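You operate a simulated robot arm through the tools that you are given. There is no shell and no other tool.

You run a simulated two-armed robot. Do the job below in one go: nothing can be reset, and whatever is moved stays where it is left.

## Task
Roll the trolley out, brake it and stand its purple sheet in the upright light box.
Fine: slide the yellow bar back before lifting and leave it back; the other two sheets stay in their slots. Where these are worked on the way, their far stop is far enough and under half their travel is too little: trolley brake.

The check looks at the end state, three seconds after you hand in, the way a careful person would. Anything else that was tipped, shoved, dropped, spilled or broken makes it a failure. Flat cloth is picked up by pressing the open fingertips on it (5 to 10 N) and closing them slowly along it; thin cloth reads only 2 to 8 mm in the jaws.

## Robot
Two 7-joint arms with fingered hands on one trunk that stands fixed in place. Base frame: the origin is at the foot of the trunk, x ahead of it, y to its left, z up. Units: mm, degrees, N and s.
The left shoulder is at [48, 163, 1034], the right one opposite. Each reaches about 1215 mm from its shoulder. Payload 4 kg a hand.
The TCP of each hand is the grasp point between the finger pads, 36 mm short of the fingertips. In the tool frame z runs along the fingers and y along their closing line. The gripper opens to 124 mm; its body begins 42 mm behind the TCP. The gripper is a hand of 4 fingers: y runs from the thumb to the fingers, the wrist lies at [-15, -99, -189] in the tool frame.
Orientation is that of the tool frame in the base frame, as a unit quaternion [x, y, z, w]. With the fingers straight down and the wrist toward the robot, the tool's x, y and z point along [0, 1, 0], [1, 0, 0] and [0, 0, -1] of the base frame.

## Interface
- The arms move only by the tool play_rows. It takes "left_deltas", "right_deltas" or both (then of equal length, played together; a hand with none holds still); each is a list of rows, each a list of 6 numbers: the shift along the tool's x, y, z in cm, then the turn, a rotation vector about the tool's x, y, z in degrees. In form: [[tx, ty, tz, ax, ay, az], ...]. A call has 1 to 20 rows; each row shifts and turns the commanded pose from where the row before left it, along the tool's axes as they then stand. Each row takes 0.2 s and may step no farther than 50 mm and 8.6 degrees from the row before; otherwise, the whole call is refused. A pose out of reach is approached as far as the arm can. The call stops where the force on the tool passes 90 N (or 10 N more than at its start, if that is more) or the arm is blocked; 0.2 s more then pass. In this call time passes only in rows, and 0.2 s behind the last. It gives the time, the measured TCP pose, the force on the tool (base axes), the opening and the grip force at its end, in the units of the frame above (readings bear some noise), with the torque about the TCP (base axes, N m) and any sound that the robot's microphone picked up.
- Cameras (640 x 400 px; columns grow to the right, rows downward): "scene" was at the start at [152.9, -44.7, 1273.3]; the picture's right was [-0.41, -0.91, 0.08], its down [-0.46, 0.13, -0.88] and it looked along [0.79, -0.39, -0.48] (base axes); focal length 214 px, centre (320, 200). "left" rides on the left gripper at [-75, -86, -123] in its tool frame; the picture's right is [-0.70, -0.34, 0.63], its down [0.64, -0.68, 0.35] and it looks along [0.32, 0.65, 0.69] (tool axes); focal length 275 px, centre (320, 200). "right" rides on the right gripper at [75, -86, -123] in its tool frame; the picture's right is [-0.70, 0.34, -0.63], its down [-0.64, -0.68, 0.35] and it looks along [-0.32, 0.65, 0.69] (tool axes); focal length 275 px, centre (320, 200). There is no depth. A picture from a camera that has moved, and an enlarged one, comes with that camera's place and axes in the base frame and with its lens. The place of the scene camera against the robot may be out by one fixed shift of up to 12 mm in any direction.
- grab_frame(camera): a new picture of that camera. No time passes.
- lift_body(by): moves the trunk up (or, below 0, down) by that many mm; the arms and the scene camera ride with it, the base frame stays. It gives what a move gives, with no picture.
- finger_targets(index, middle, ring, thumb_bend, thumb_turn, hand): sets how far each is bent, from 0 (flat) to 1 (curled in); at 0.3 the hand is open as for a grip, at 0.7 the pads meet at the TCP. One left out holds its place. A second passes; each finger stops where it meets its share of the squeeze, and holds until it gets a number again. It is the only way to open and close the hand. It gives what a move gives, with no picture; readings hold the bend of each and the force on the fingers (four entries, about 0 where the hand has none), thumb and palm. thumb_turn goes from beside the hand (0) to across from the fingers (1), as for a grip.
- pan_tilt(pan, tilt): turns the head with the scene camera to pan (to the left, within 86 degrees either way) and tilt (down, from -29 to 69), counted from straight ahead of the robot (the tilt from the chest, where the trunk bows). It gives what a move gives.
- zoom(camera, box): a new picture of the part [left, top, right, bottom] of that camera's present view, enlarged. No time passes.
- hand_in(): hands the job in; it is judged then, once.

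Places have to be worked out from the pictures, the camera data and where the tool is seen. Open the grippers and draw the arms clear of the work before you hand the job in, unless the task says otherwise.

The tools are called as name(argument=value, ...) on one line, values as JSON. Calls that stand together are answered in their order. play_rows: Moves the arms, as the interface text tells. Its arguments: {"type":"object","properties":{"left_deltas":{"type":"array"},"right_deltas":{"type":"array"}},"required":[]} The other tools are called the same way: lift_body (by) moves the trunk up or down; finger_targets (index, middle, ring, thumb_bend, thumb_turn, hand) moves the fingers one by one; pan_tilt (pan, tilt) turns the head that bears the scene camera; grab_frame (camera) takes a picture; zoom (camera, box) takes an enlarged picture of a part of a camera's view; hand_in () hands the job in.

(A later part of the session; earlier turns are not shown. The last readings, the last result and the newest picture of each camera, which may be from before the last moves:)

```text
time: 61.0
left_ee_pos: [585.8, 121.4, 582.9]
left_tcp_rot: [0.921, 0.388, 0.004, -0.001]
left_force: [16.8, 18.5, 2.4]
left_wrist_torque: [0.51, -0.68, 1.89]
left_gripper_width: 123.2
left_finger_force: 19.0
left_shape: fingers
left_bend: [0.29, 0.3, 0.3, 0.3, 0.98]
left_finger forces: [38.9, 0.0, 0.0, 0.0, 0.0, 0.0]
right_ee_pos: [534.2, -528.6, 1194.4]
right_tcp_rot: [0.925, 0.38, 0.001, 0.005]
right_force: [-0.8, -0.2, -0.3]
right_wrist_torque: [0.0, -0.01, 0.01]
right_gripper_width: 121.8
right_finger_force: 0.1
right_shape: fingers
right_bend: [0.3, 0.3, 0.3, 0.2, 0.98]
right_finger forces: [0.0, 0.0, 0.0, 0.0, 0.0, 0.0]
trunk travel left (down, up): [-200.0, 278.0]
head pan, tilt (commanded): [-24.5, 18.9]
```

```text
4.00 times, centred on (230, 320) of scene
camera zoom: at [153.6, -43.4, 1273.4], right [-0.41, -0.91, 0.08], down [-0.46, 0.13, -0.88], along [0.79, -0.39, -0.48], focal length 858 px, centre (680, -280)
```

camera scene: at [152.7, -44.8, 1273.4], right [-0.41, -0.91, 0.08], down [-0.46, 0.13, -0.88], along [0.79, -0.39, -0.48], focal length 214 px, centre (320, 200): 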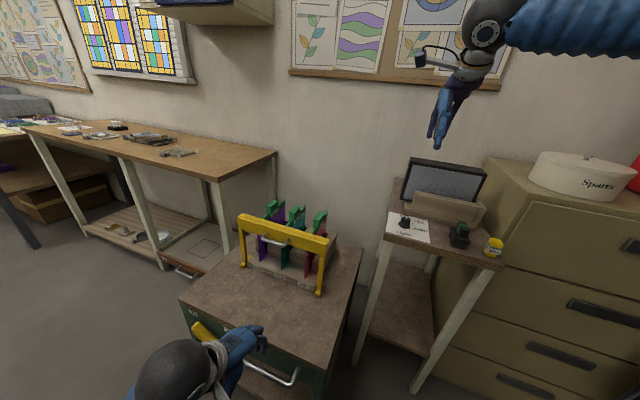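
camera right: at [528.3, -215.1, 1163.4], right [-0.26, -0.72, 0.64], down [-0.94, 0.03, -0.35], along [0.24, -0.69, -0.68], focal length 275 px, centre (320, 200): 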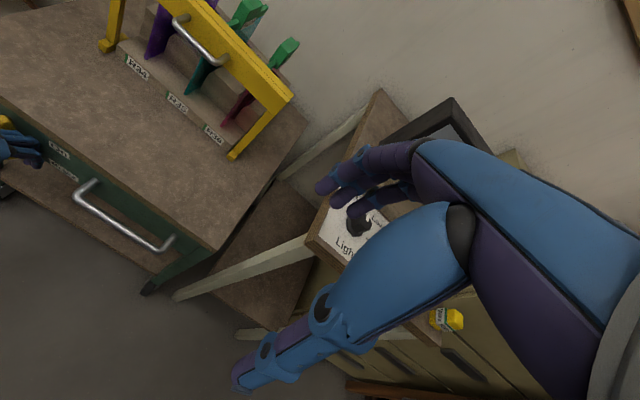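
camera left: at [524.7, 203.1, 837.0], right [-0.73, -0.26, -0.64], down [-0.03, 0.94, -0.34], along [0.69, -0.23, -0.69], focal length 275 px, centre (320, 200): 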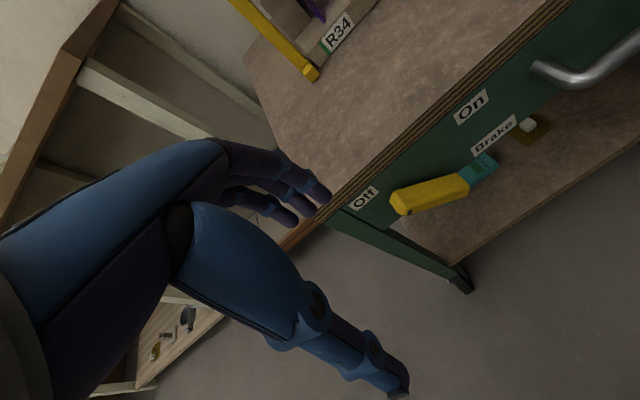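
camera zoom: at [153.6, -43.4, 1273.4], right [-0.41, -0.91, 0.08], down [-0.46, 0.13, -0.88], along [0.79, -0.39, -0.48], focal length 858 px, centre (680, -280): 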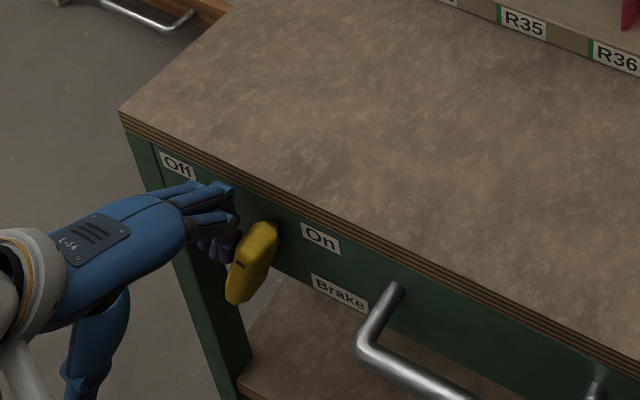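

The index is pressing at 39 N and the lever leans right exactly as it did at the start, when it held: that's its "On" stop. I back off and check that it stays.

play_rows(left_deltas=[[1.5, 0, 0, 0, 0, 0], [1.0, -2.0, 0, 0, 0, 0], [0, -3.0, 0, 0, 0, 0], [0, -3.0, -3.0, 0, 0, 0]])

zoom(camera="scene", box=[150, 270, 310, 370])

grab_frame(camera="left")

```text
time: 62.0
left_ee_pos: [544.5, 191.8, 614.7]
left_tcp_rot: [0.923, 0.384, 0.004, -0.001]
left_force: [0.4, -0.6, -0.3]
left_wrist_torque: [0.01, 0.01, 0.01]
left_gripper_width: 123.3
left_finger_force: 0.1
left_shape: fingers
left_bend: [0.3, 0.3, 0.3, 0.3, 0.98]
left_finger forces: [0.0, 0.0, 0.0, 0.0, 0.0, 0.0]
right_ee_pos: [532.2, -530.6, 1194.5]
right_tcp_rot: [0.925, 0.379, 0.002, 0.005]
right_force: [-0.3, 0.8, 0.5]
right_wrist_torque: [0.0, -0.01, 0.0]
right_gripper_width: 122.0
right_finger_force: 0.0
right_shape: fingers
right_bend: [0.3, 0.3, 0.3, 0.2, 0.98]
right_finger forces: [0.0, 0.0, 0.0, 0.0, 0.0, 0.0]
trunk travel left (down, up): [-200.0, 278.0]
head pan, tilt (commanded): [-24.5, 18.9]
```

```text
4.00 times, centred on (230, 320) of scene
camera zoom: at [152.1, -44.6, 1273.6], right [-0.41, -0.91, 0.08], down [-0.46, 0.13, -0.88], along [0.79, -0.39, -0.48], focal length 858 px, centre (680, -280)
```

zoom: 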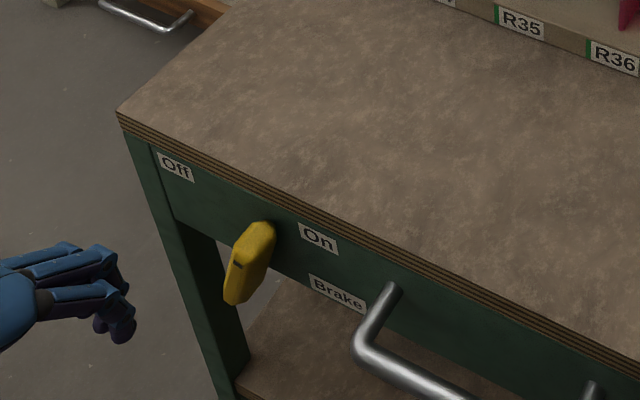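

```text
taken
camera left: at [429.6, 197.4, 737.8], right [-0.73, -0.26, -0.64], down [-0.03, 0.94, -0.34], along [0.69, -0.23, -0.69], focal length 275 px, centre (320, 200)
```

left: 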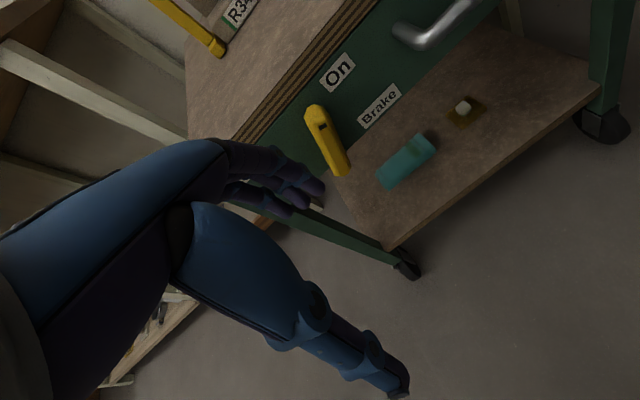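

The lever stays at "On". Next I look at the light box with the right hand's camera, which is already hanging above it.

grab_frame(camera="right")

zoom(camera="scene", box=[370, 140, 530, 240])

zoom(camera="scene", box=[225, 190, 345, 265])

```text
taken
camera right: at [524.4, -415.7, 1315.2], right [-0.26, -0.72, 0.64], down [-0.94, 0.03, -0.35], along [0.24, -0.69, -0.69], focal length 275 px, centre (320, 200)
```

right: 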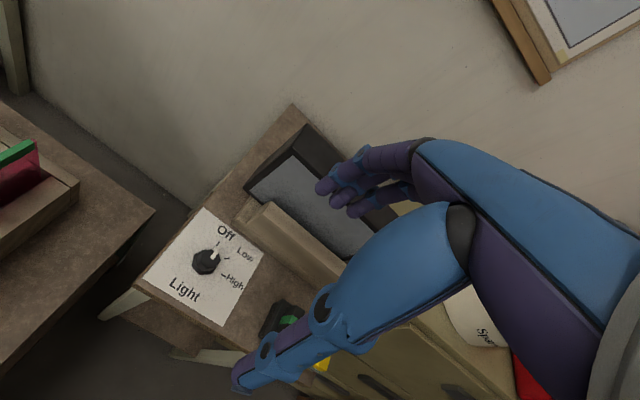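

```text
4.00 times, centred on (450, 190) of scene
camera zoom: at [152.1, -44.6, 1273.6], right [-0.41, -0.91, 0.08], down [-0.46, 0.13, -0.88], along [0.79, -0.39, -0.48], focal length 858 px, centre (-200, 240)
```

zoom: 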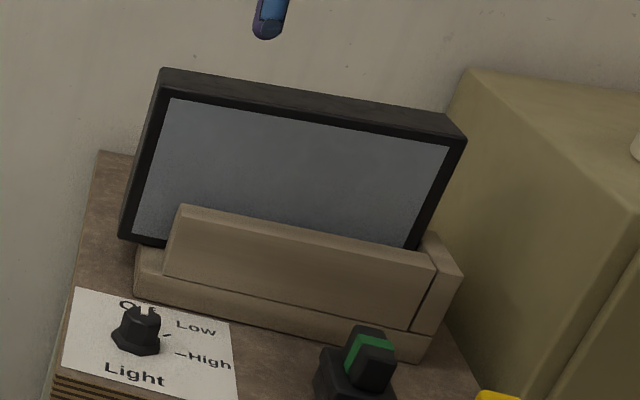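

```text
5.33 times, centred on (285, 228) of scene
camera zoom: at [152.1, -44.6, 1273.6], right [-0.41, -0.91, 0.08], down [-0.46, 0.13, -0.88], along [0.79, -0.39, -0.48], focal length 1144 px, centre (507, 53)
```

zoom: 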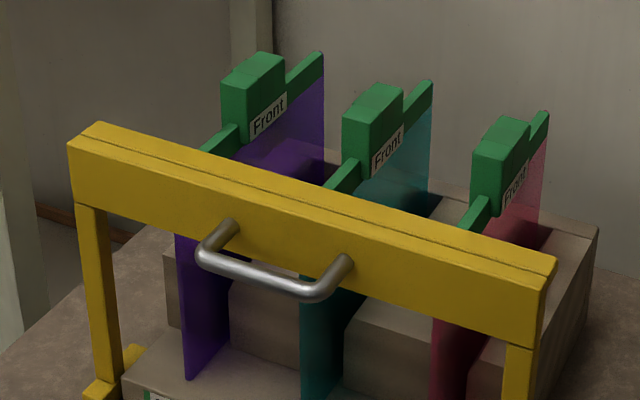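

The light box base runs about 258 mm along the table edge direction, around (611, -791), table top near z 849. I move the right hand back and to the right for an unobstructed close view of its slot.

play_rows(right_deltas=[[-4.0, 0.1, -0.5, 0, 0, 0], [-4.0, 0.2, -0.5, 0, 0, 0], [-4.0, 0.2, 0, 0, 0, 0], [-4.0, 0.2, 0, 0, 0, 0], [-4.0, 0.2, 0, 0, 0, 0], [-4.0, 0.2, 0, 0, 0, 0]])

grab_frame(camera="right")

```text
time: 63.5
left_ee_pos: [545.2, 192.8, 613.4]
left_tcp_rot: [0.922, 0.387, 0.004, 0.0]
left_force: [-0.7, -0.1, -0.8]
left_wrist_torque: [-0.02, 0.03, 0.03]
left_gripper_width: 123.4
left_finger_force: 0.1
left_shape: fingers
left_bend: [0.3, 0.3, 0.3, 0.3, 0.98]
left_finger forces: [0.0, 0.0, 0.0, 0.0, 0.0, 0.1]
right_ee_pos: [370.8, -708.0, 1204.4]
right_tcp_rot: [0.925, 0.381, 0.001, 0.004]
right_force: [0.6, 0.1, -0.6]
right_wrist_torque: [0.05, -0.02, -0.02]
right_gripper_width: 121.7
right_finger_force: 0.1
right_shape: fingers
right_bend: [0.3, 0.3, 0.3, 0.2, 0.98]
right_finger forces: [0.1, 0.0, 0.0, 0.1, 0.1, 0.0]
trunk travel left (down, up): [-200.0, 278.0]
head pan, tilt (commanded): [-24.5, 18.9]
```

```text
taken
camera right: at [361.7, -592.7, 1325.3], right [-0.26, -0.72, 0.64], down [-0.94, 0.03, -0.35], along [0.24, -0.69, -0.69], focal length 275 px, centre (320, 200)
```

right: 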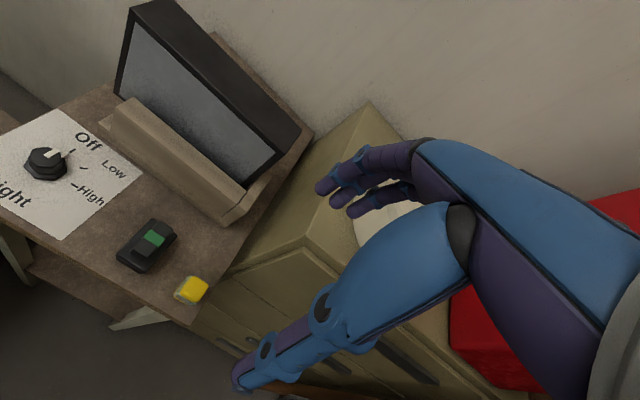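

Now the light box is in plain view. I zoom on its slot and frame.

zoom(camera="right", box=[80, 0, 320, 150])

zoom(camera="right", box=[90, 80, 290, 205])

zoom(camera="right", box=[90, 80, 170, 130])

zoom(camera="right", box=[210, 140, 322, 210])

```text
2.67 times, centred on (200, 75) of right
camera zoom: at [361.7, -592.7, 1325.3], right [-0.26, -0.72, 0.64], down [-0.94, 0.03, -0.35], along [0.24, -0.69, -0.69], focal length 734 px, centre (640, 533)
```

zoom: 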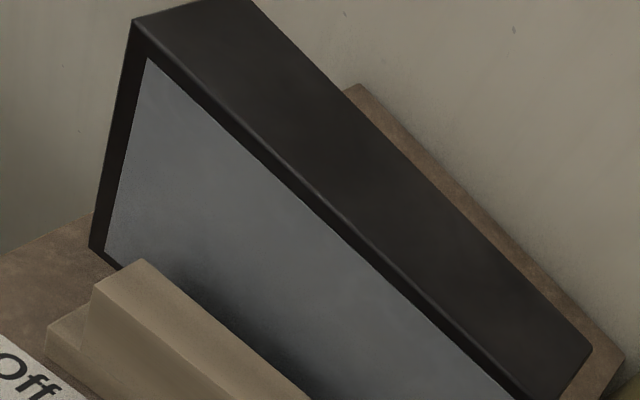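

```text
3.20 times, centred on (190, 142) of right
camera zoom: at [361.7, -592.7, 1325.3], right [-0.26, -0.72, 0.64], down [-0.94, 0.03, -0.35], along [0.24, -0.69, -0.69], focal length 881 px, centre (736, 384)
```

zoom: 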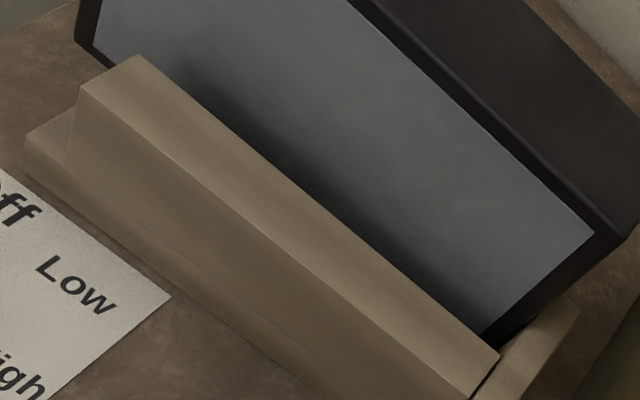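

```text
8.00 times, centred on (130, 105) of right
camera zoom: at [361.7, -592.7, 1325.3], right [-0.26, -0.72, 0.64], down [-0.94, 0.03, -0.35], along [0.24, -0.69, -0.69], focal length 2202 px, centre (1840, 960)
```

zoom: 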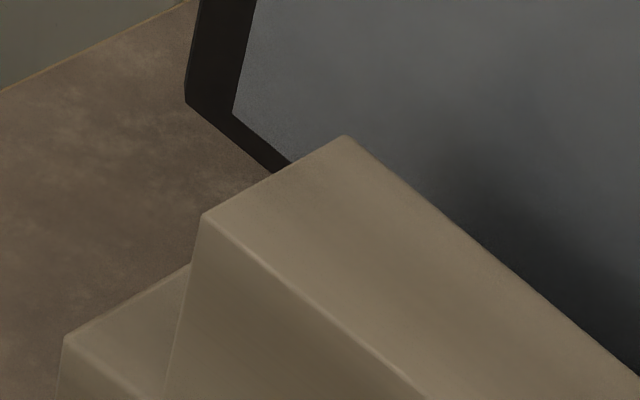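

```text
5.71 times, centred on (266, 175) of right
camera zoom: at [361.7, -592.7, 1325.3], right [-0.26, -0.72, 0.64], down [-0.94, 0.03, -0.35], along [0.24, -0.69, -0.69], focal length 1573 px, centre (629, 343)
```

zoom: 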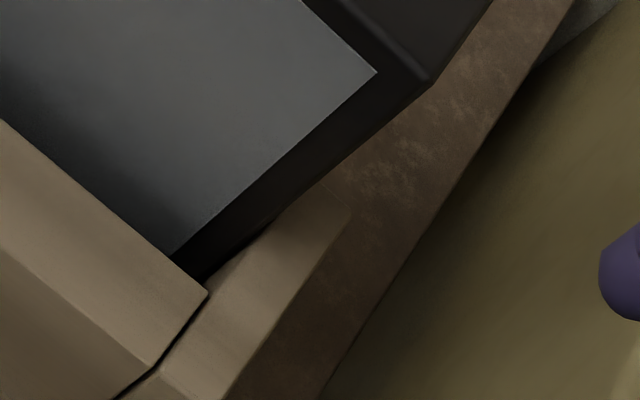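

The slot lies between the tan lip and the screen's face, with an end stop at the right. I go lower for a second, closer angle to fix its height and depth.

play_rows(right_deltas=[[0.3, 0.75, 3.95, 0, 0, 0], [0.3, 0.75, 3.95, 0, 0, 0], [0.3, 0.75, 3.95, 0, 0, 0], [0.3, 0.75, 3.95, 0, 0, 0], [0.3, 0.75, 3.95, 0.47, 0, 0]])

grab_frame(camera="right")

zoom(camera="right", box=[40, 0, 360, 200])

```text
time: 64.7
left_ee_pos: [544.7, 191.9, 614.7]
left_tcp_rot: [0.923, 0.386, 0.004, -0.001]
left_force: [-0.1, -0.1, 0.4]
left_wrist_torque: [-0.03, 0.0, 0.0]
left_gripper_width: 123.6
left_finger_force: 0.1
left_shape: fingers
left_bend: [0.3, 0.3, 0.3, 0.3, 0.98]
left_finger forces: [0.0, 0.1, 0.0, 0.1, 0.0, 0.1]
right_ee_pos: [411.0, -724.8, 1007.6]
right_tcp_rot: [0.925, 0.381, -0.001, 0.0]
right_force: [-0.1, -0.9, -1.0]
right_wrist_torque: [-0.02, -0.01, 0.01]
right_gripper_width: 121.6
right_finger_force: 0.0
right_shape: fingers
right_bend: [0.3, 0.3, 0.3, 0.2, 0.98]
right_finger forces: [0.0, 0.1, 0.0, 0.1, 0.0, 0.1]
trunk travel left (down, up): [-200.0, 278.0]
head pan, tilt (commanded): [-24.5, 18.9]
```

```text
taken
camera right: at [404.5, -610.5, 1129.5], right [-0.26, -0.73, 0.63], down [-0.94, 0.03, -0.35], along [0.23, -0.68, -0.69], focal length 275 px, centre (320, 200)
```

right: 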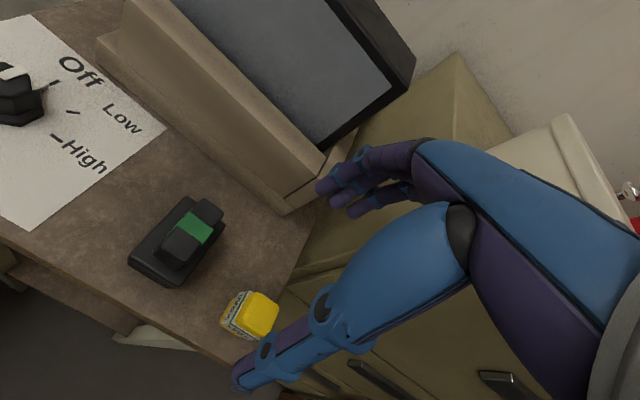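

```text
2.00 times, centred on (200, 100) of right
camera zoom: at [404.5, -610.5, 1129.5], right [-0.26, -0.73, 0.63], down [-0.94, 0.03, -0.35], along [0.23, -0.68, -0.69], focal length 551 px, centre (560, 400)
```

zoom: 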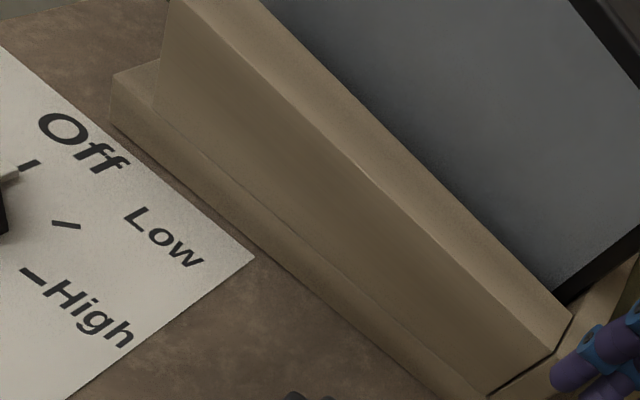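

Slot now measured: lip back at 33 mm and screen face at about 61 mm behind the paper's back edge, lip top near z 950, lip spanning about 199 mm, end stop at the right. Now the yellow bar: I raise the left hand and bring it over the trolley toward the bar's handle.

play_rows(left_deltas=[[0, -0.5, -4.4, 0, 0, 0], [0, 0, -4.4, 0, 0, 0], [0, 0, -4.4, 0, 0, 0], [0, 0, -4.4, 0, 0, 0], [0, 0, -4.4, 0, 0, 0], [0, 0, -4.4, 0, 0, 0], [0, 0, -4.4, 0, 0, 0], [0, 0, -4.2, 0, 0, 0], [-2.2, 3.7, 0, 0, 0, 0], [-2.2, 3.7, 0, 0, 0, 0], [-2.2, 3.7, 0, 0, 0, 0], [-2.2, 3.7, 0, 0, 0, 0], [-2.2, 3.7, 0, 0, 0, 0], [-2.2, 3.7, 0, 0, 0, 0], [-2.0, 3.2, 0, 0, 0, 0]])

grab_frame(camera="left")

zoom(camera="left", box=[240, 60, 480, 210])

zoom(camera="scene", box=[210, 180, 370, 280])

```text
time: 67.8
left_ee_pos: [611.8, -92.4, 961.8]
left_tcp_rot: [0.922, 0.387, 0.004, -0.001]
left_force: [0.8, 0.4, 0.5]
left_wrist_torque: [0.03, 0.06, 0.02]
left_gripper_width: 123.2
left_finger_force: 0.1
left_shape: fingers
left_bend: [0.3, 0.3, 0.3, 0.3, 0.98]
left_finger forces: [0.1, 0.1, 0.0, 0.0, 0.0, 0.0]
right_ee_pos: [412.5, -724.6, 1008.0]
right_tcp_rot: [0.925, 0.381, -0.001, 0.0]
right_force: [0.1, 0.2, 0.3]
right_wrist_torque: [0.02, 0.03, 0.01]
right_gripper_width: 121.9
right_finger_force: 0.1
right_shape: fingers
right_bend: [0.3, 0.3, 0.3, 0.2, 0.98]
right_finger forces: [0.0, 0.0, 0.1, 0.1, 0.1, 0.0]
trunk travel left (down, up): [-200.0, 278.0]
head pan, tilt (commanded): [-24.5, 18.9]
```

```text
taken
camera left: at [496.7, -86.9, 1086.1], right [-0.72, -0.26, -0.64], down [-0.03, 0.94, -0.34], along [0.69, -0.23, -0.69], focal length 275 px, centre (320, 200)
```

left: 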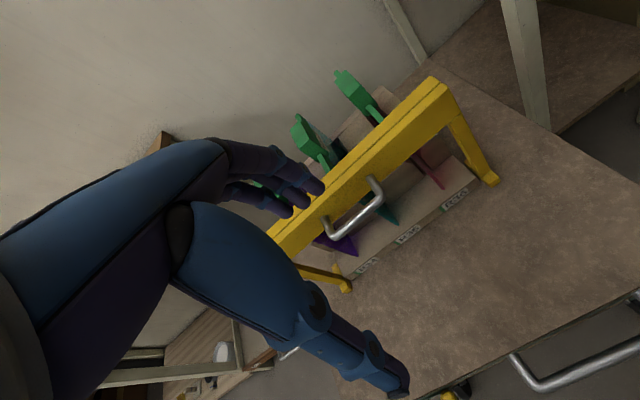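

```text
2.67 times, centred on (360, 135) of left
camera zoom: at [496.7, -86.9, 1086.1], right [-0.72, -0.26, -0.64], down [-0.03, 0.94, -0.34], along [0.69, -0.23, -0.69], focal length 734 px, centre (213, 373)
```

zoom: 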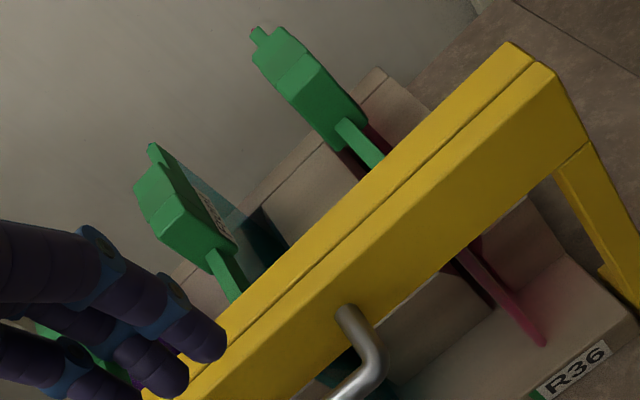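

```text
4.00 times, centred on (290, 230) of scene
camera zoom: at [152.9, -45.5, 1273.3], right [-0.41, -0.91, 0.08], down [-0.46, 0.13, -0.88], along [0.79, -0.39, -0.48], focal length 858 px, centre (440, 80)
```

zoom: 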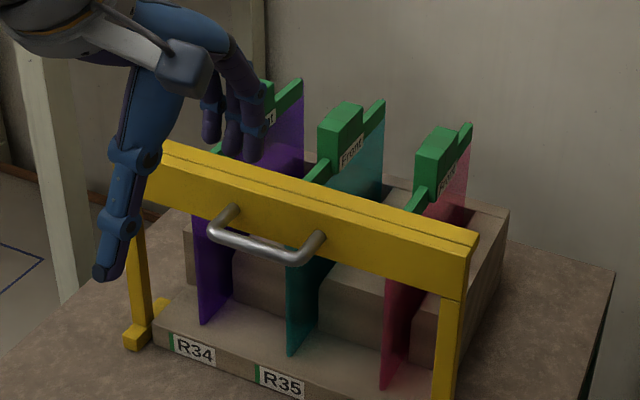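

The bar's handle sits about 35 mm in front of the beam, spanning e_r 214–295 at z≈815. I line the left fingertips up over that gap.

play_rows(left_deltas=[[0.35, 2.7, 0, 0, 0, 0], [0.35, 2.7, 0, 0, 0, 0], [0, 0, 2.5, 0, 0, 0], [0, 0, 2.5, 0, 0, 0], [0, 0, 1.5, 0, 0, 0]])

zoom(camera="left", box=[240, 100, 480, 250])

zoom(camera="scene", box=[230, 200, 330, 262])

```text
time: 69.0
left_ee_pos: [658.3, -124.4, 898.9]
left_tcp_rot: [0.923, 0.386, 0.003, -0.001]
left_force: [-0.3, -0.7, 0.1]
left_wrist_torque: [0.0, 0.01, 0.01]
left_gripper_width: 123.2
left_finger_force: 0.1
left_shape: fingers
left_bend: [0.3, 0.3, 0.3, 0.3, 0.98]
left_finger forces: [0.0, 0.1, 0.0, 0.1, 0.0, 0.0]
right_ee_pos: [411.9, -724.8, 1007.0]
right_tcp_rot: [0.925, 0.381, -0.001, 0.0]
right_force: [0.6, -0.2, -0.1]
right_wrist_torque: [-0.01, 0.0, 0.01]
right_gripper_width: 121.9
right_finger_force: 0.0
right_shape: fingers
right_bend: [0.3, 0.3, 0.3, 0.2, 0.98]
right_finger forces: [0.1, 0.0, 0.1, 0.0, 0.1, 0.0]
trunk travel left (down, up): [-200.0, 278.0]
head pan, tilt (commanded): [-24.5, 18.9]
```

```text
2.67 times, centred on (360, 175) of left
camera zoom: at [542.4, -118.6, 1022.5], right [-0.73, -0.26, -0.64], down [-0.03, 0.94, -0.34], along [0.69, -0.23, -0.69], focal length 734 px, centre (213, 267)
```

zoom: 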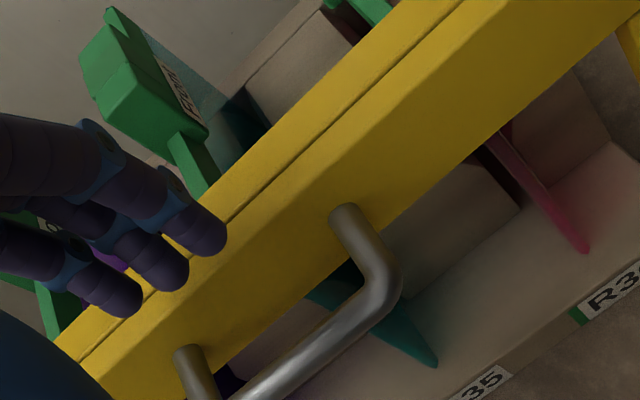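

```text
6.40 times, centred on (280, 231) of scene
camera zoom: at [153.0, -44.7, 1273.3], right [-0.41, -0.91, 0.08], down [-0.46, 0.13, -0.88], along [0.79, -0.39, -0.48], focal length 1373 px, centre (576, 2)
```

zoom: 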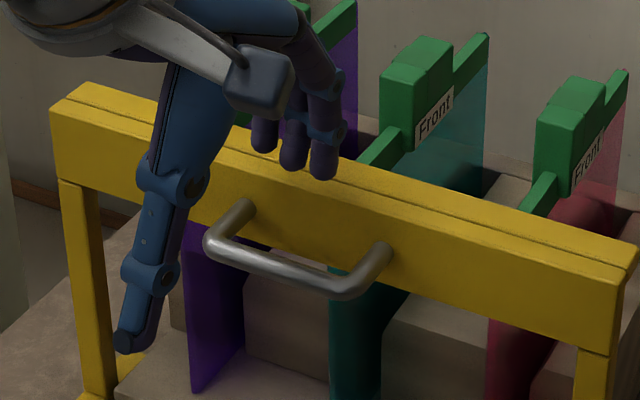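

The fingertips hover right over the gap between handle and beam. I shift 3 mm right and lower into it.

play_rows(left_deltas=[[-0.3, 0, 1.3, 0, 0, 0], [0, 0, 1.3, 0, 0, 0], [0, 0, 1.3, 0, 0, 0], [0, 0, 1.3, 0, 0, 0], [0, 0, 1.3, 0, 0, 0]])

zoom(camera="left", box=[240, 100, 480, 250])

zoom(camera="scene", box=[230, 200, 330, 262])

```text
time: 70.2
left_ee_pos: [652.6, -126.5, 834.3]
left_tcp_rot: [0.923, 0.386, 0.005, -0.001]
left_force: [-10.5, 12.2, 39.1]
left_wrist_torque: [-2.07, -2.67, 0.29]
left_gripper_width: 123.3
left_finger_force: 22.4
left_shape: fingers
left_bend: [0.3, 0.99, 0.32, 0.3, 0.98]
left_finger forces: [0.1, 38.8, 5.8, 0.0, 0.0, 0.1]
right_ee_pos: [409.3, -722.9, 1009.5]
right_tcp_rot: [0.925, 0.38, 0.0, 0.003]
right_force: [-0.4, -0.7, 0.0]
right_wrist_torque: [0.01, 0.0, -0.02]
right_gripper_width: 121.9
right_finger_force: 0.1
right_shape: fingers
right_bend: [0.3, 0.3, 0.3, 0.2, 0.98]
right_finger forces: [0.1, 0.0, 0.1, 0.1, 0.1, 0.1]
trunk travel left (down, up): [-200.0, 278.0]
head pan, tilt (commanded): [-24.5, 18.9]
```

```text
2.67 times, centred on (360, 175) of left
camera zoom: at [537.0, -119.6, 957.1], right [-0.72, -0.26, -0.64], down [-0.03, 0.94, -0.34], along [0.69, -0.23, -0.69], focal length 734 px, centre (213, 267)
```

zoom: 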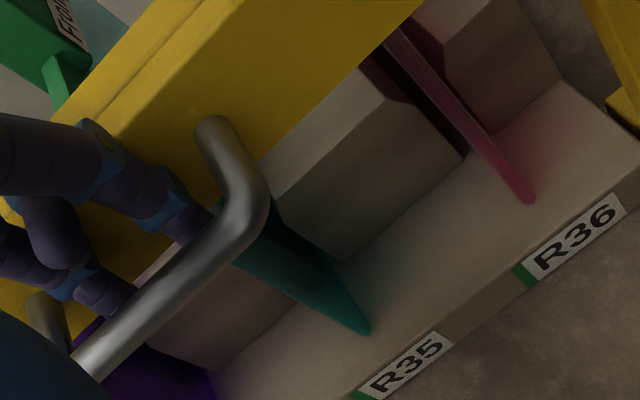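

```text
6.40 times, centred on (280, 231) of scene
camera zoom: at [150.0, -43.3, 1273.8], right [-0.41, -0.91, 0.08], down [-0.46, 0.13, -0.88], along [0.79, -0.39, -0.47], focal length 1373 px, centre (576, 2)
```

zoom: 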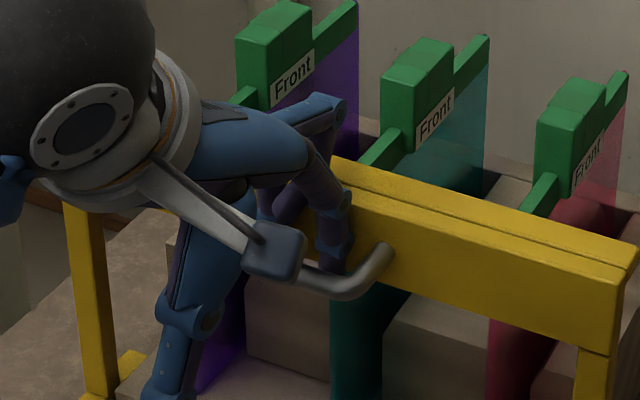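

The middle finger, which reaches a bit farther, caught the beam's top. I lift, straighten it, move back 7 mm and try again.

play_rows(left_deltas=[[0, 0, -2.0, 0, 0, 0], [0, -0.7, -2.5, 0, 0, 0], [0, 0, -1.0, 0, 0, 0]])

finger_targets(hand="left", index=0.34, middle=0.36, ring=0.34)

zoom(camera="left", box=[240, 100, 480, 250])

zoom(camera="scene", box=[230, 200, 330, 262])

```text
time: 71.0
left_ee_pos: [647.5, -123.4, 886.5]
left_tcp_rot: [0.923, 0.386, 0.003, -0.002]
left_force: [0.2, 0.7, -0.1]
left_wrist_torque: [0.02, 0.02, 0.02]
left_gripper_width: 123.3
left_finger_force: 0.1
left_shape: fingers
left_bend: [0.3, 0.3, 0.3, 0.3, 0.98]
left_finger forces: [0.1, 0.1, 0.0, 0.0, 0.1, 0.0]
right_ee_pos: [411.6, -724.3, 1007.1]
right_tcp_rot: [0.925, 0.379, -0.001, 0.0]
right_force: [-0.1, 0.2, 0.0]
right_wrist_torque: [0.01, 0.0, 0.02]
right_gripper_width: 122.0
right_finger_force: 0.0
right_shape: fingers
right_bend: [0.3, 0.3, 0.3, 0.2, 0.98]
right_finger forces: [0.1, 0.0, 0.0, 0.1, 0.1, 0.0]
trunk travel left (down, up): [-200.0, 278.0]
head pan, tilt (commanded): [-24.5, 18.9]
```

```text
time: 72.0
left_ee_pos: [648.3, -122.6, 885.7]
left_tcp_rot: [0.923, 0.386, 0.003, -0.001]
left_force: [-0.1, 0.0, -0.8]
left_wrist_torque: [0.02, 0.04, -0.01]
left_gripper_width: 117.3
left_finger_force: 0.1
left_shape: fingers
left_bend: [0.34, 0.36, 0.34, 0.3, 0.98]
left_finger forces: [0.0, 0.1, 0.1, 0.0, 0.0, 0.0]
right_ee_pos: [412.3, -724.2, 1008.5]
right_tcp_rot: [0.925, 0.38, -0.001, 0.0]
right_force: [-0.7, 0.5, 0.7]
right_wrist_torque: [-0.04, -0.04, 0.01]
right_gripper_width: 121.9
right_finger_force: 0.0
right_shape: fingers
right_bend: [0.3, 0.3, 0.3, 0.2, 0.98]
right_finger forces: [0.1, 0.1, 0.0, 0.0, 0.0, 0.1]
trunk travel left (down, up): [-200.0, 278.0]
head pan, tilt (commanded): [-24.5, 18.9]
```

```text
2.67 times, centred on (360, 175) of left
camera zoom: at [533.8, -116.7, 1010.5], right [-0.73, -0.26, -0.64], down [-0.03, 0.94, -0.34], along [0.69, -0.23, -0.69], focal length 734 px, centre (213, 267)
```

zoom: 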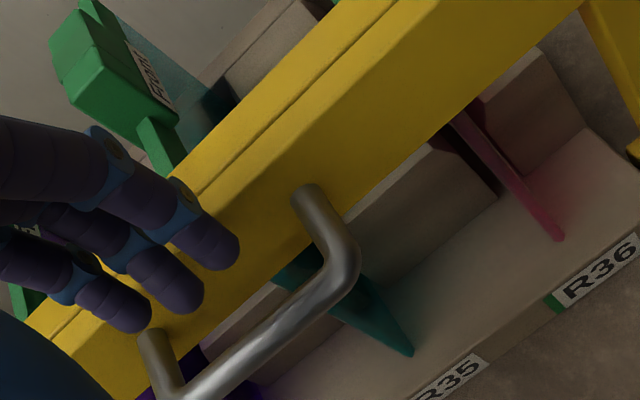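

```text
6.40 times, centred on (280, 231) of scene
camera zoom: at [152.8, -44.8, 1273.3], right [-0.41, -0.91, 0.08], down [-0.46, 0.13, -0.88], along [0.79, -0.39, -0.48], focal length 1373 px, centre (576, 2)
```

zoom: 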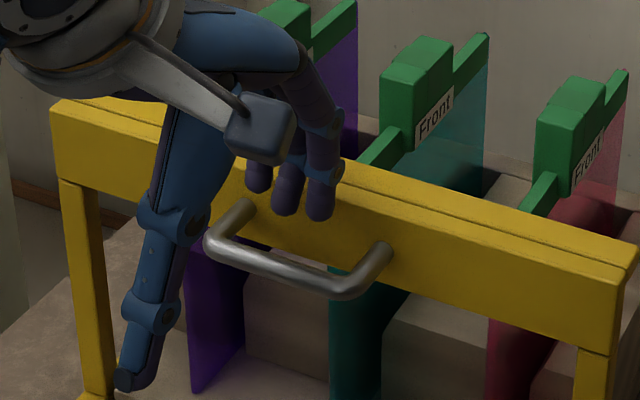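

I keep the index straight, leave middle and ring slightly bent, and move forward 5 mm so all three fit in the gap.

finger_targets(hand="left", index=0.3, middle=0.37, ring=0.34)

play_rows(left_deltas=[[0, 0.5, 0.8, 0, 0, 0], [0, 0, 1.0, 0, 0, 0], [0, 0, 1.0, 0, 0, 0], [0, 0, 1.0, 0, 0, 0]])

zoom(camera="left", box=[240, 100, 480, 250])

```text
time: 73.0
left_ee_pos: [647.5, -122.3, 886.6]
left_tcp_rot: [0.922, 0.386, 0.003, -0.001]
left_force: [0.2, -0.1, -0.2]
left_wrist_torque: [-0.03, 0.01, 0.03]
left_gripper_width: 123.2
left_finger_force: 0.0
left_shape: fingers
left_bend: [0.3, 0.37, 0.34, 0.3, 0.98]
left_finger forces: [0.0, 0.0, 0.0, 0.1, 0.0, 0.1]
right_ee_pos: [411.3, -725.2, 1008.7]
right_tcp_rot: [0.925, 0.381, -0.001, 0.001]
right_force: [0.0, 0.1, -0.3]
right_wrist_torque: [0.02, 0.0, 0.02]
right_gripper_width: 121.8
right_finger_force: 0.0
right_shape: fingers
right_bend: [0.3, 0.3, 0.3, 0.2, 0.98]
right_finger forces: [0.0, 0.1, 0.0, 0.0, 0.0, 0.1]
trunk travel left (down, up): [-200.0, 278.0]
head pan, tilt (commanded): [-24.5, 18.9]
```

```text
time: 74.0
left_ee_pos: [652.0, -125.4, 850.3]
left_tcp_rot: [0.922, 0.386, 0.003, -0.001]
left_force: [-0.1, 0.7, 0.5]
left_wrist_torque: [0.02, 0.02, 0.02]
left_gripper_width: 122.7
left_finger_force: 0.1
left_shape: fingers
left_bend: [0.3, 0.37, 0.34, 0.3, 0.98]
left_finger forces: [0.0, 0.0, 0.0, 0.0, 0.0, 0.1]
right_ee_pos: [412.0, -725.2, 1008.0]
right_tcp_rot: [0.925, 0.38, 0.0, 0.0]
right_force: [0.9, -0.5, -0.4]
right_wrist_torque: [0.04, -0.03, 0.01]
right_gripper_width: 121.6
right_finger_force: 0.0
right_shape: fingers
right_bend: [0.3, 0.3, 0.3, 0.2, 0.98]
right_finger forces: [0.0, 0.0, 0.1, 0.0, 0.1, 0.1]
trunk travel left (down, up): [-200.0, 278.0]
head pan, tilt (commanded): [-24.5, 18.9]
```

```text
2.67 times, centred on (360, 175) of left
camera zoom: at [537.0, -119.4, 972.6], right [-0.72, -0.26, -0.64], down [-0.03, 0.94, -0.34], along [0.69, -0.23, -0.69], focal length 734 px, centre (213, 267)
```

zoom: 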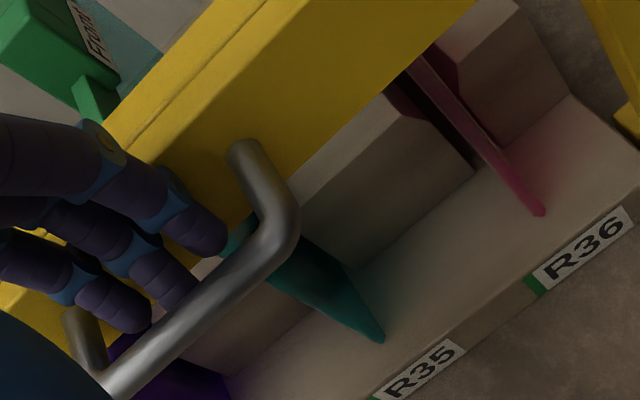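

All three fingertips are entering the gap without contact. I go 18 mm deeper, then pull a little to test which way the bar slides.

play_rows(left_deltas=[[0, 0, 0.9, 0, 0, 0], [0, 0, 0.9, 0, 0, 0]])

play_rows(left_deltas=[[0, -0.8, 0, 0, 0, 0], [0, -0.8, 0, 0, 0, 0], [0, -0.8, 0, 0, 0, 0]])

zoom(camera="scene", box=[210, 190, 338, 270])

zoom(camera="left", box=[240, 100, 480, 250])

```text
time: 74.7
left_ee_pos: [651.0, -126.7, 832.1]
left_tcp_rot: [0.922, 0.386, 0.003, -0.001]
left_force: [-5.1, 3.6, 3.0]
left_wrist_torque: [-0.19, -0.23, 0.02]
left_gripper_width: 122.8
left_finger_force: 3.1
left_shape: fingers
left_bend: [0.3, 0.38, 0.34, 0.3, 0.98]
left_finger forces: [0.0, 6.1, 0.1, 0.0, 0.1, 0.0]
right_ee_pos: [412.3, -724.8, 1008.7]
right_tcp_rot: [0.925, 0.38, 0.0, 0.001]
right_force: [0.3, -1.2, -0.6]
right_wrist_torque: [0.03, 0.02, -0.02]
right_gripper_width: 121.7
right_finger_force: 0.1
right_shape: fingers
right_bend: [0.3, 0.3, 0.3, 0.2, 0.98]
right_finger forces: [0.0, 0.1, 0.0, 0.0, 0.0, 0.0]
trunk travel left (down, up): [-200.0, 278.0]
head pan, tilt (commanded): [-24.5, 18.9]
```

```text
time: 75.5
left_ee_pos: [635.2, -109.3, 831.0]
left_tcp_rot: [0.923, 0.386, 0.003, -0.001]
left_force: [1.6, -0.6, 0.5]
left_wrist_torque: [0.0, 0.01, 0.0]
left_gripper_width: 123.8
left_finger_force: 0.8
left_shape: fingers
left_bend: [0.3, 0.37, 0.33, 0.3, 0.98]
left_finger forces: [0.4, 0.2, 0.8, 0.0, 0.1, 0.0]
right_ee_pos: [411.1, -725.1, 1008.2]
right_tcp_rot: [0.925, 0.381, -0.001, 0.001]
right_force: [-0.6, 0.3, -0.2]
right_wrist_torque: [0.01, 0.01, 0.03]
right_gripper_width: 121.8
right_finger_force: 0.0
right_shape: fingers
right_bend: [0.3, 0.3, 0.3, 0.2, 0.98]
right_finger forces: [0.1, 0.0, 0.1, 0.0, 0.1, 0.1]
trunk travel left (down, up): [-200.0, 278.0]
head pan, tilt (commanded): [-24.5, 18.9]
```

```text
5.00 times, centred on (274, 230) of scene
camera zoom: at [152.8, -44.7, 1273.4], right [-0.41, -0.91, 0.08], down [-0.46, 0.13, -0.88], along [0.79, -0.39, -0.48], focal length 1072 px, centre (550, 50)
```

zoom: 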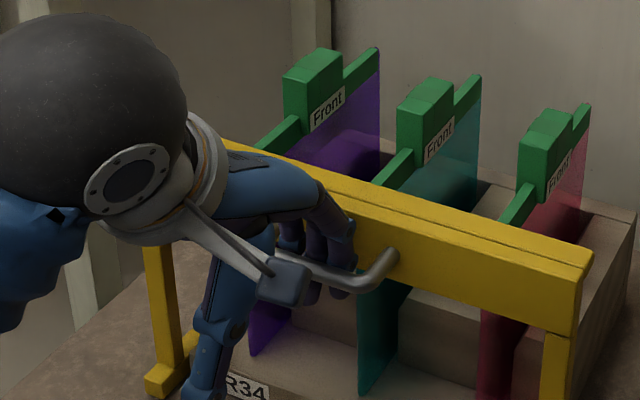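

```text
2.67 times, centred on (360, 175) of left
camera zoom: at [520.9, -103.7, 954.9], right [-0.73, -0.26, -0.64], down [-0.03, 0.94, -0.34], along [0.69, -0.23, -0.69], focal length 734 px, centre (213, 267)
```

zoom: 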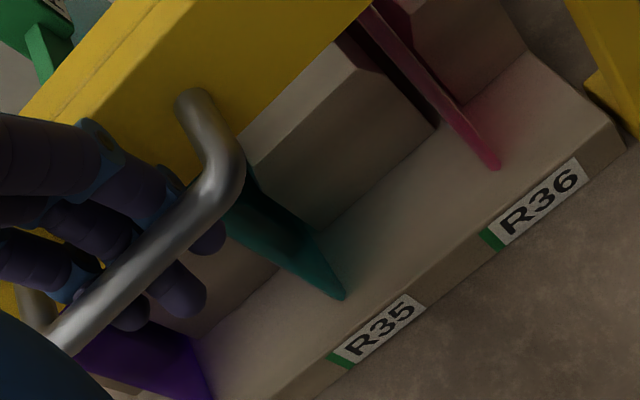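

Force is tiny and the bar seems to follow. I pull further, 4 cm, and compare.

play_rows(left_deltas=[[0, -1.0, 0, 0, 0, 0], [0, -1.0, 0, 0, 0, 0], [0, -1.0, 0, 0, 0, 0], [0, -1.0, 0, 0, 0, 0]])

zoom(camera="scene", box=[210, 190, 338, 270])

zoom(camera="left", box=[240, 100, 480, 250])

```text
time: 76.5
left_ee_pos: [607.1, -81.3, 831.1]
left_tcp_rot: [0.923, 0.386, 0.003, -0.001]
left_force: [0.7, -0.4, -0.3]
left_wrist_torque: [-0.04, -0.02, -0.02]
left_gripper_width: 123.7
left_finger_force: 0.2
left_shape: fingers
left_bend: [0.3, 0.37, 0.34, 0.3, 0.98]
left_finger forces: [0.3, 0.1, 0.4, 0.0, 0.0, 0.0]
right_ee_pos: [412.4, -724.8, 1008.0]
right_tcp_rot: [0.925, 0.381, 0.0, 0.0]
right_force: [-0.2, -0.3, -0.4]
right_wrist_torque: [0.01, 0.0, 0.01]
right_gripper_width: 122.1
right_finger_force: 0.0
right_shape: fingers
right_bend: [0.3, 0.3, 0.3, 0.2, 0.98]
right_finger forces: [0.0, 0.0, 0.1, 0.0, 0.0, 0.0]
trunk travel left (down, up): [-200.0, 278.0]
head pan, tilt (commanded): [-24.5, 18.9]
```

```text
5.00 times, centred on (274, 230) of scene
camera zoom: at [152.7, -44.7, 1273.4], right [-0.41, -0.91, 0.08], down [-0.46, 0.13, -0.88], along [0.79, -0.39, -0.48], focal length 1072 px, centre (550, 50)
```

zoom: 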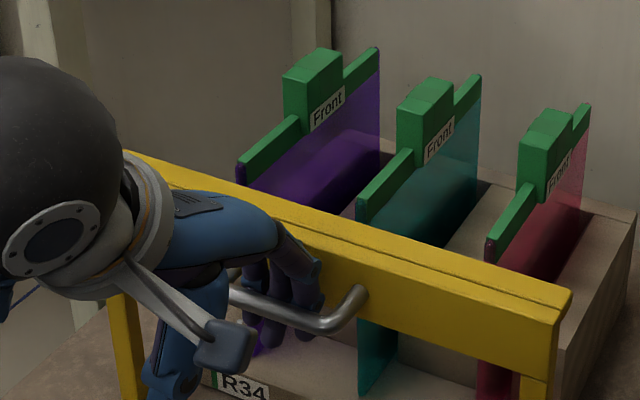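

```text
2.67 times, centred on (360, 175) of left
camera zoom: at [492.7, -75.6, 954.0], right [-0.73, -0.26, -0.64], down [-0.03, 0.94, -0.34], along [0.69, -0.23, -0.69], focal length 734 px, centre (213, 267)
```

zoom: 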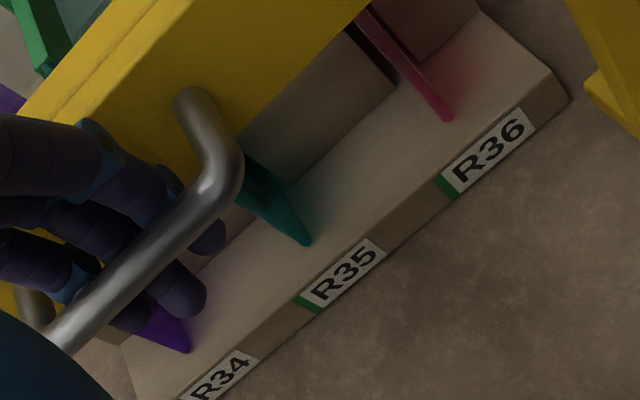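

The bar slides toward the front and the sheets' ends are coming free. I keep drawing it until it is well back or meets its stop.

play_rows(left_deltas=[[0, -1.0, 0, 0, 0, 0], [0, -1.0, 0, 0, 0, 0], [0, -1.0, 0, 0, 0, 0], [0, -1.0, 0, 0, 0, 0]])

zoom(camera="scene", box=[210, 190, 338, 270])

```text
time: 77.5
left_ee_pos: [582.5, -58.0, 826.9]
left_tcp_rot: [0.922, 0.388, 0.002, 0.0]
left_force: [62.3, -67.8, -22.5]
left_wrist_torque: [0.93, 1.4, -1.27]
left_gripper_width: 148.3
left_finger_force: 44.0
left_shape: fingers
left_bend: [0.16, 0.25, 0.22, 0.3, 0.98]
left_finger forces: [26.7, 28.3, 32.1, 0.0, 0.1, 0.0]
right_ee_pos: [415.5, -725.5, 1004.3]
right_tcp_rot: [0.925, 0.381, -0.001, -0.002]
right_force: [-0.7, 0.4, 0.3]
right_wrist_torque: [0.03, -0.03, -0.01]
right_gripper_width: 121.7
right_finger_force: 0.1
right_shape: fingers
right_bend: [0.3, 0.3, 0.3, 0.2, 0.98]
right_finger forces: [0.0, 0.1, 0.1, 0.0, 0.0, 0.1]
trunk travel left (down, up): [-200.0, 278.0]
head pan, tilt (commanded): [-24.5, 18.9]
stopped in row 4 (left hand): the force on the tool passed its limit at 95 N (the readings are from after the stop); the commanded pose is now the measured one
```

```text
5.00 times, centred on (274, 230) of scene
camera zoom: at [157.9, -49.8, 1272.3], right [-0.41, -0.91, 0.07], down [-0.47, 0.14, -0.87], along [0.78, -0.39, -0.48], focal length 1072 px, centre (550, 50)
```

zoom: 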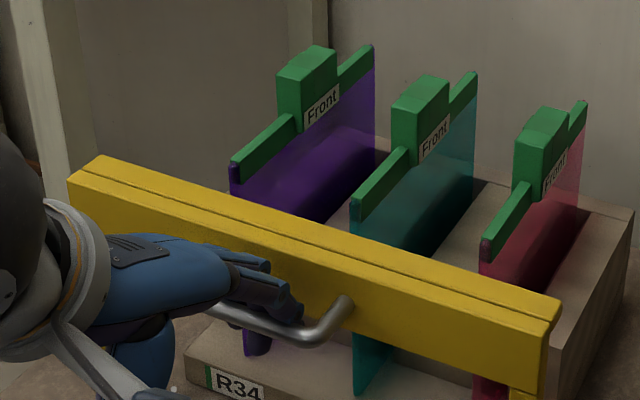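

The bar reached its stop (the brake held the trolley). I ease the pull by about 1.8 cm so the fingers float in the gap without pushing the bar in again.

play_rows(left_deltas=[[0, 0.9, 0, 0, 0, 0], [0, 0.6, 0, 0, 0, 0]])

zoom(camera="left", box=[240, 100, 480, 250])

```text
time: 78.1
left_ee_pos: [591.5, -64.7, 830.2]
left_tcp_rot: [0.922, 0.386, 0.003, -0.002]
left_force: [19.8, -27.6, -6.9]
left_wrist_torque: [0.02, 0.41, -0.73]
left_gripper_width: 135.9
left_finger_force: 17.3
left_shape: fingers
left_bend: [0.23, 0.28, 0.26, 0.3, 0.98]
left_finger forces: [10.1, 11.2, 13.3, 0.0, 0.1, 0.0]
right_ee_pos: [414.2, -724.5, 1006.7]
right_tcp_rot: [0.925, 0.381, -0.001, 0.0]
right_force: [-0.9, -0.3, -0.7]
right_wrist_torque: [0.03, -0.02, 0.01]
right_gripper_width: 121.7
right_finger_force: 0.2
right_shape: fingers
right_bend: [0.3, 0.3, 0.3, 0.2, 0.98]
right_finger forces: [0.0, 0.1, 0.0, 0.0, 0.1, 0.0]
trunk travel left (down, up): [-200.0, 278.0]
head pan, tilt (commanded): [-24.5, 18.9]
```

```text
2.67 times, centred on (360, 175) of left
camera zoom: at [477.5, -58.8, 953.3], right [-0.73, -0.26, -0.64], down [-0.03, 0.94, -0.34], along [0.69, -0.23, -0.69], focal length 734 px, centre (213, 267)
```

zoom: 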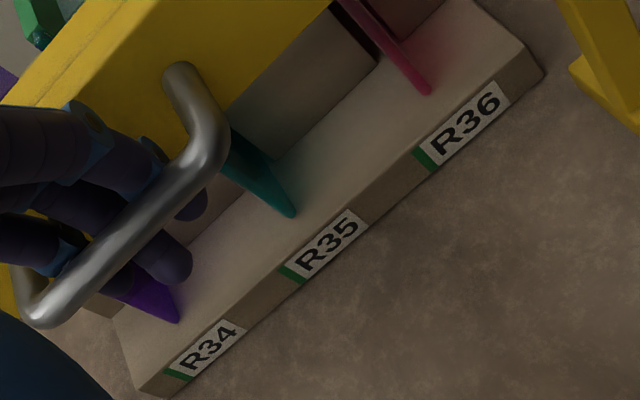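

Still about 34 N on the fingers; I ease another centimetre.

play_rows(left_deltas=[[0, 0.6, 0, 0, 0, 0], [0, 0.4, 0, 0, 0, 0]])

```text
time: 78.7
left_ee_pos: [597.8, -70.6, 830.6]
left_tcp_rot: [0.922, 0.387, 0.004, 0.0]
left_force: [2.7, -8.3, 1.3]
left_wrist_torque: [-0.14, -0.05, -0.35]
left_gripper_width: 126.7
left_finger_force: 3.7
left_shape: fingers
left_bend: [0.28, 0.36, 0.32, 0.3, 0.98]
left_finger forces: [2.6, 2.2, 3.4, 0.0, 0.0, 0.1]
right_ee_pos: [412.5, -723.7, 1008.1]
right_tcp_rot: [0.924, 0.382, -0.001, -0.001]
right_force: [-1.1, -0.4, -0.6]
right_wrist_torque: [0.05, 0.02, -0.02]
right_gripper_width: 121.8
right_finger_force: 0.0
right_shape: fingers
right_bend: [0.3, 0.3, 0.3, 0.2, 0.98]
right_finger forces: [0.0, 0.0, 0.1, 0.0, 0.1, 0.0]
trunk travel left (down, up): [-200.0, 278.0]
head pan, tilt (commanded): [-24.5, 18.9]
```

Nearly unloaded. Another 4 mm, then straight up out of the handle and away to the left, clear of the work.

play_rows(left_deltas=[[0, 0.4, 0, 0, 0, 0], [0, 0, -1.0, 0, 0, 0], [0, 0, -2.0, 0, 0, 0], [0, 0, -3.0, 0, 0, 0], [0, 0, -4.0, 0, 0, 0], [0, 0, -4.0, 0, 0, 0]])

grab_frame(camera="left")

zoom(camera="scene", box=[180, 180, 372, 300])

```text
time: 80.1
left_ee_pos: [601.2, -70.3, 971.5]
left_tcp_rot: [0.922, 0.388, 0.003, -0.001]
left_force: [0.9, -0.1, 0.1]
left_wrist_torque: [0.0, 0.02, -0.02]
left_gripper_width: 123.4
left_finger_force: 0.2
left_shape: fingers
left_bend: [0.3, 0.37, 0.34, 0.3, 0.98]
left_finger forces: [0.0, 0.0, 0.0, 0.0, 0.0, 0.0]
right_ee_pos: [412.3, -722.8, 1008.2]
right_tcp_rot: [0.925, 0.381, -0.001, 0.001]
right_force: [-0.4, -0.4, 0.2]
right_wrist_torque: [0.01, 0.01, -0.02]
right_gripper_width: 121.6
right_finger_force: 0.2
right_shape: fingers
right_bend: [0.3, 0.3, 0.3, 0.2, 0.98]
right_finger forces: [0.0, 0.0, 0.0, 0.1, 0.1, 0.0]
trunk travel left (down, up): [-200.0, 278.0]
head pan, tilt (commanded): [-24.5, 18.9]
```

```text
taken
camera left: at [486.9, -65.6, 1094.1], right [-0.72, -0.26, -0.64], down [-0.03, 0.94, -0.34], along [0.69, -0.23, -0.69], focal length 275 px, centre (320, 200)
```

left: 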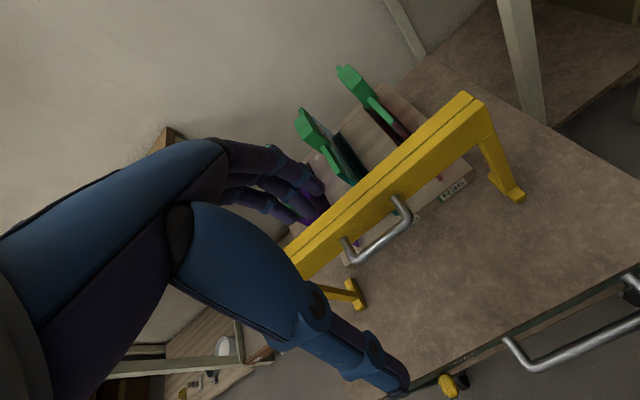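

```text
3.33 times, centred on (276, 240) of scene
camera zoom: at [152.4, -45.0, 1273.5], right [-0.41, -0.91, 0.08], down [-0.46, 0.13, -0.88], along [0.79, -0.39, -0.48], focal length 715 px, centre (467, 67)
```

zoom: 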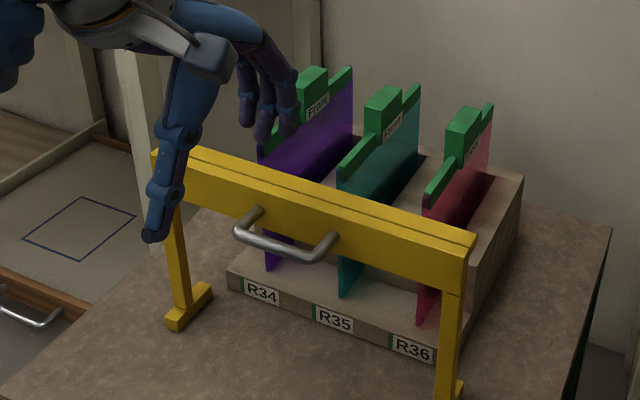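

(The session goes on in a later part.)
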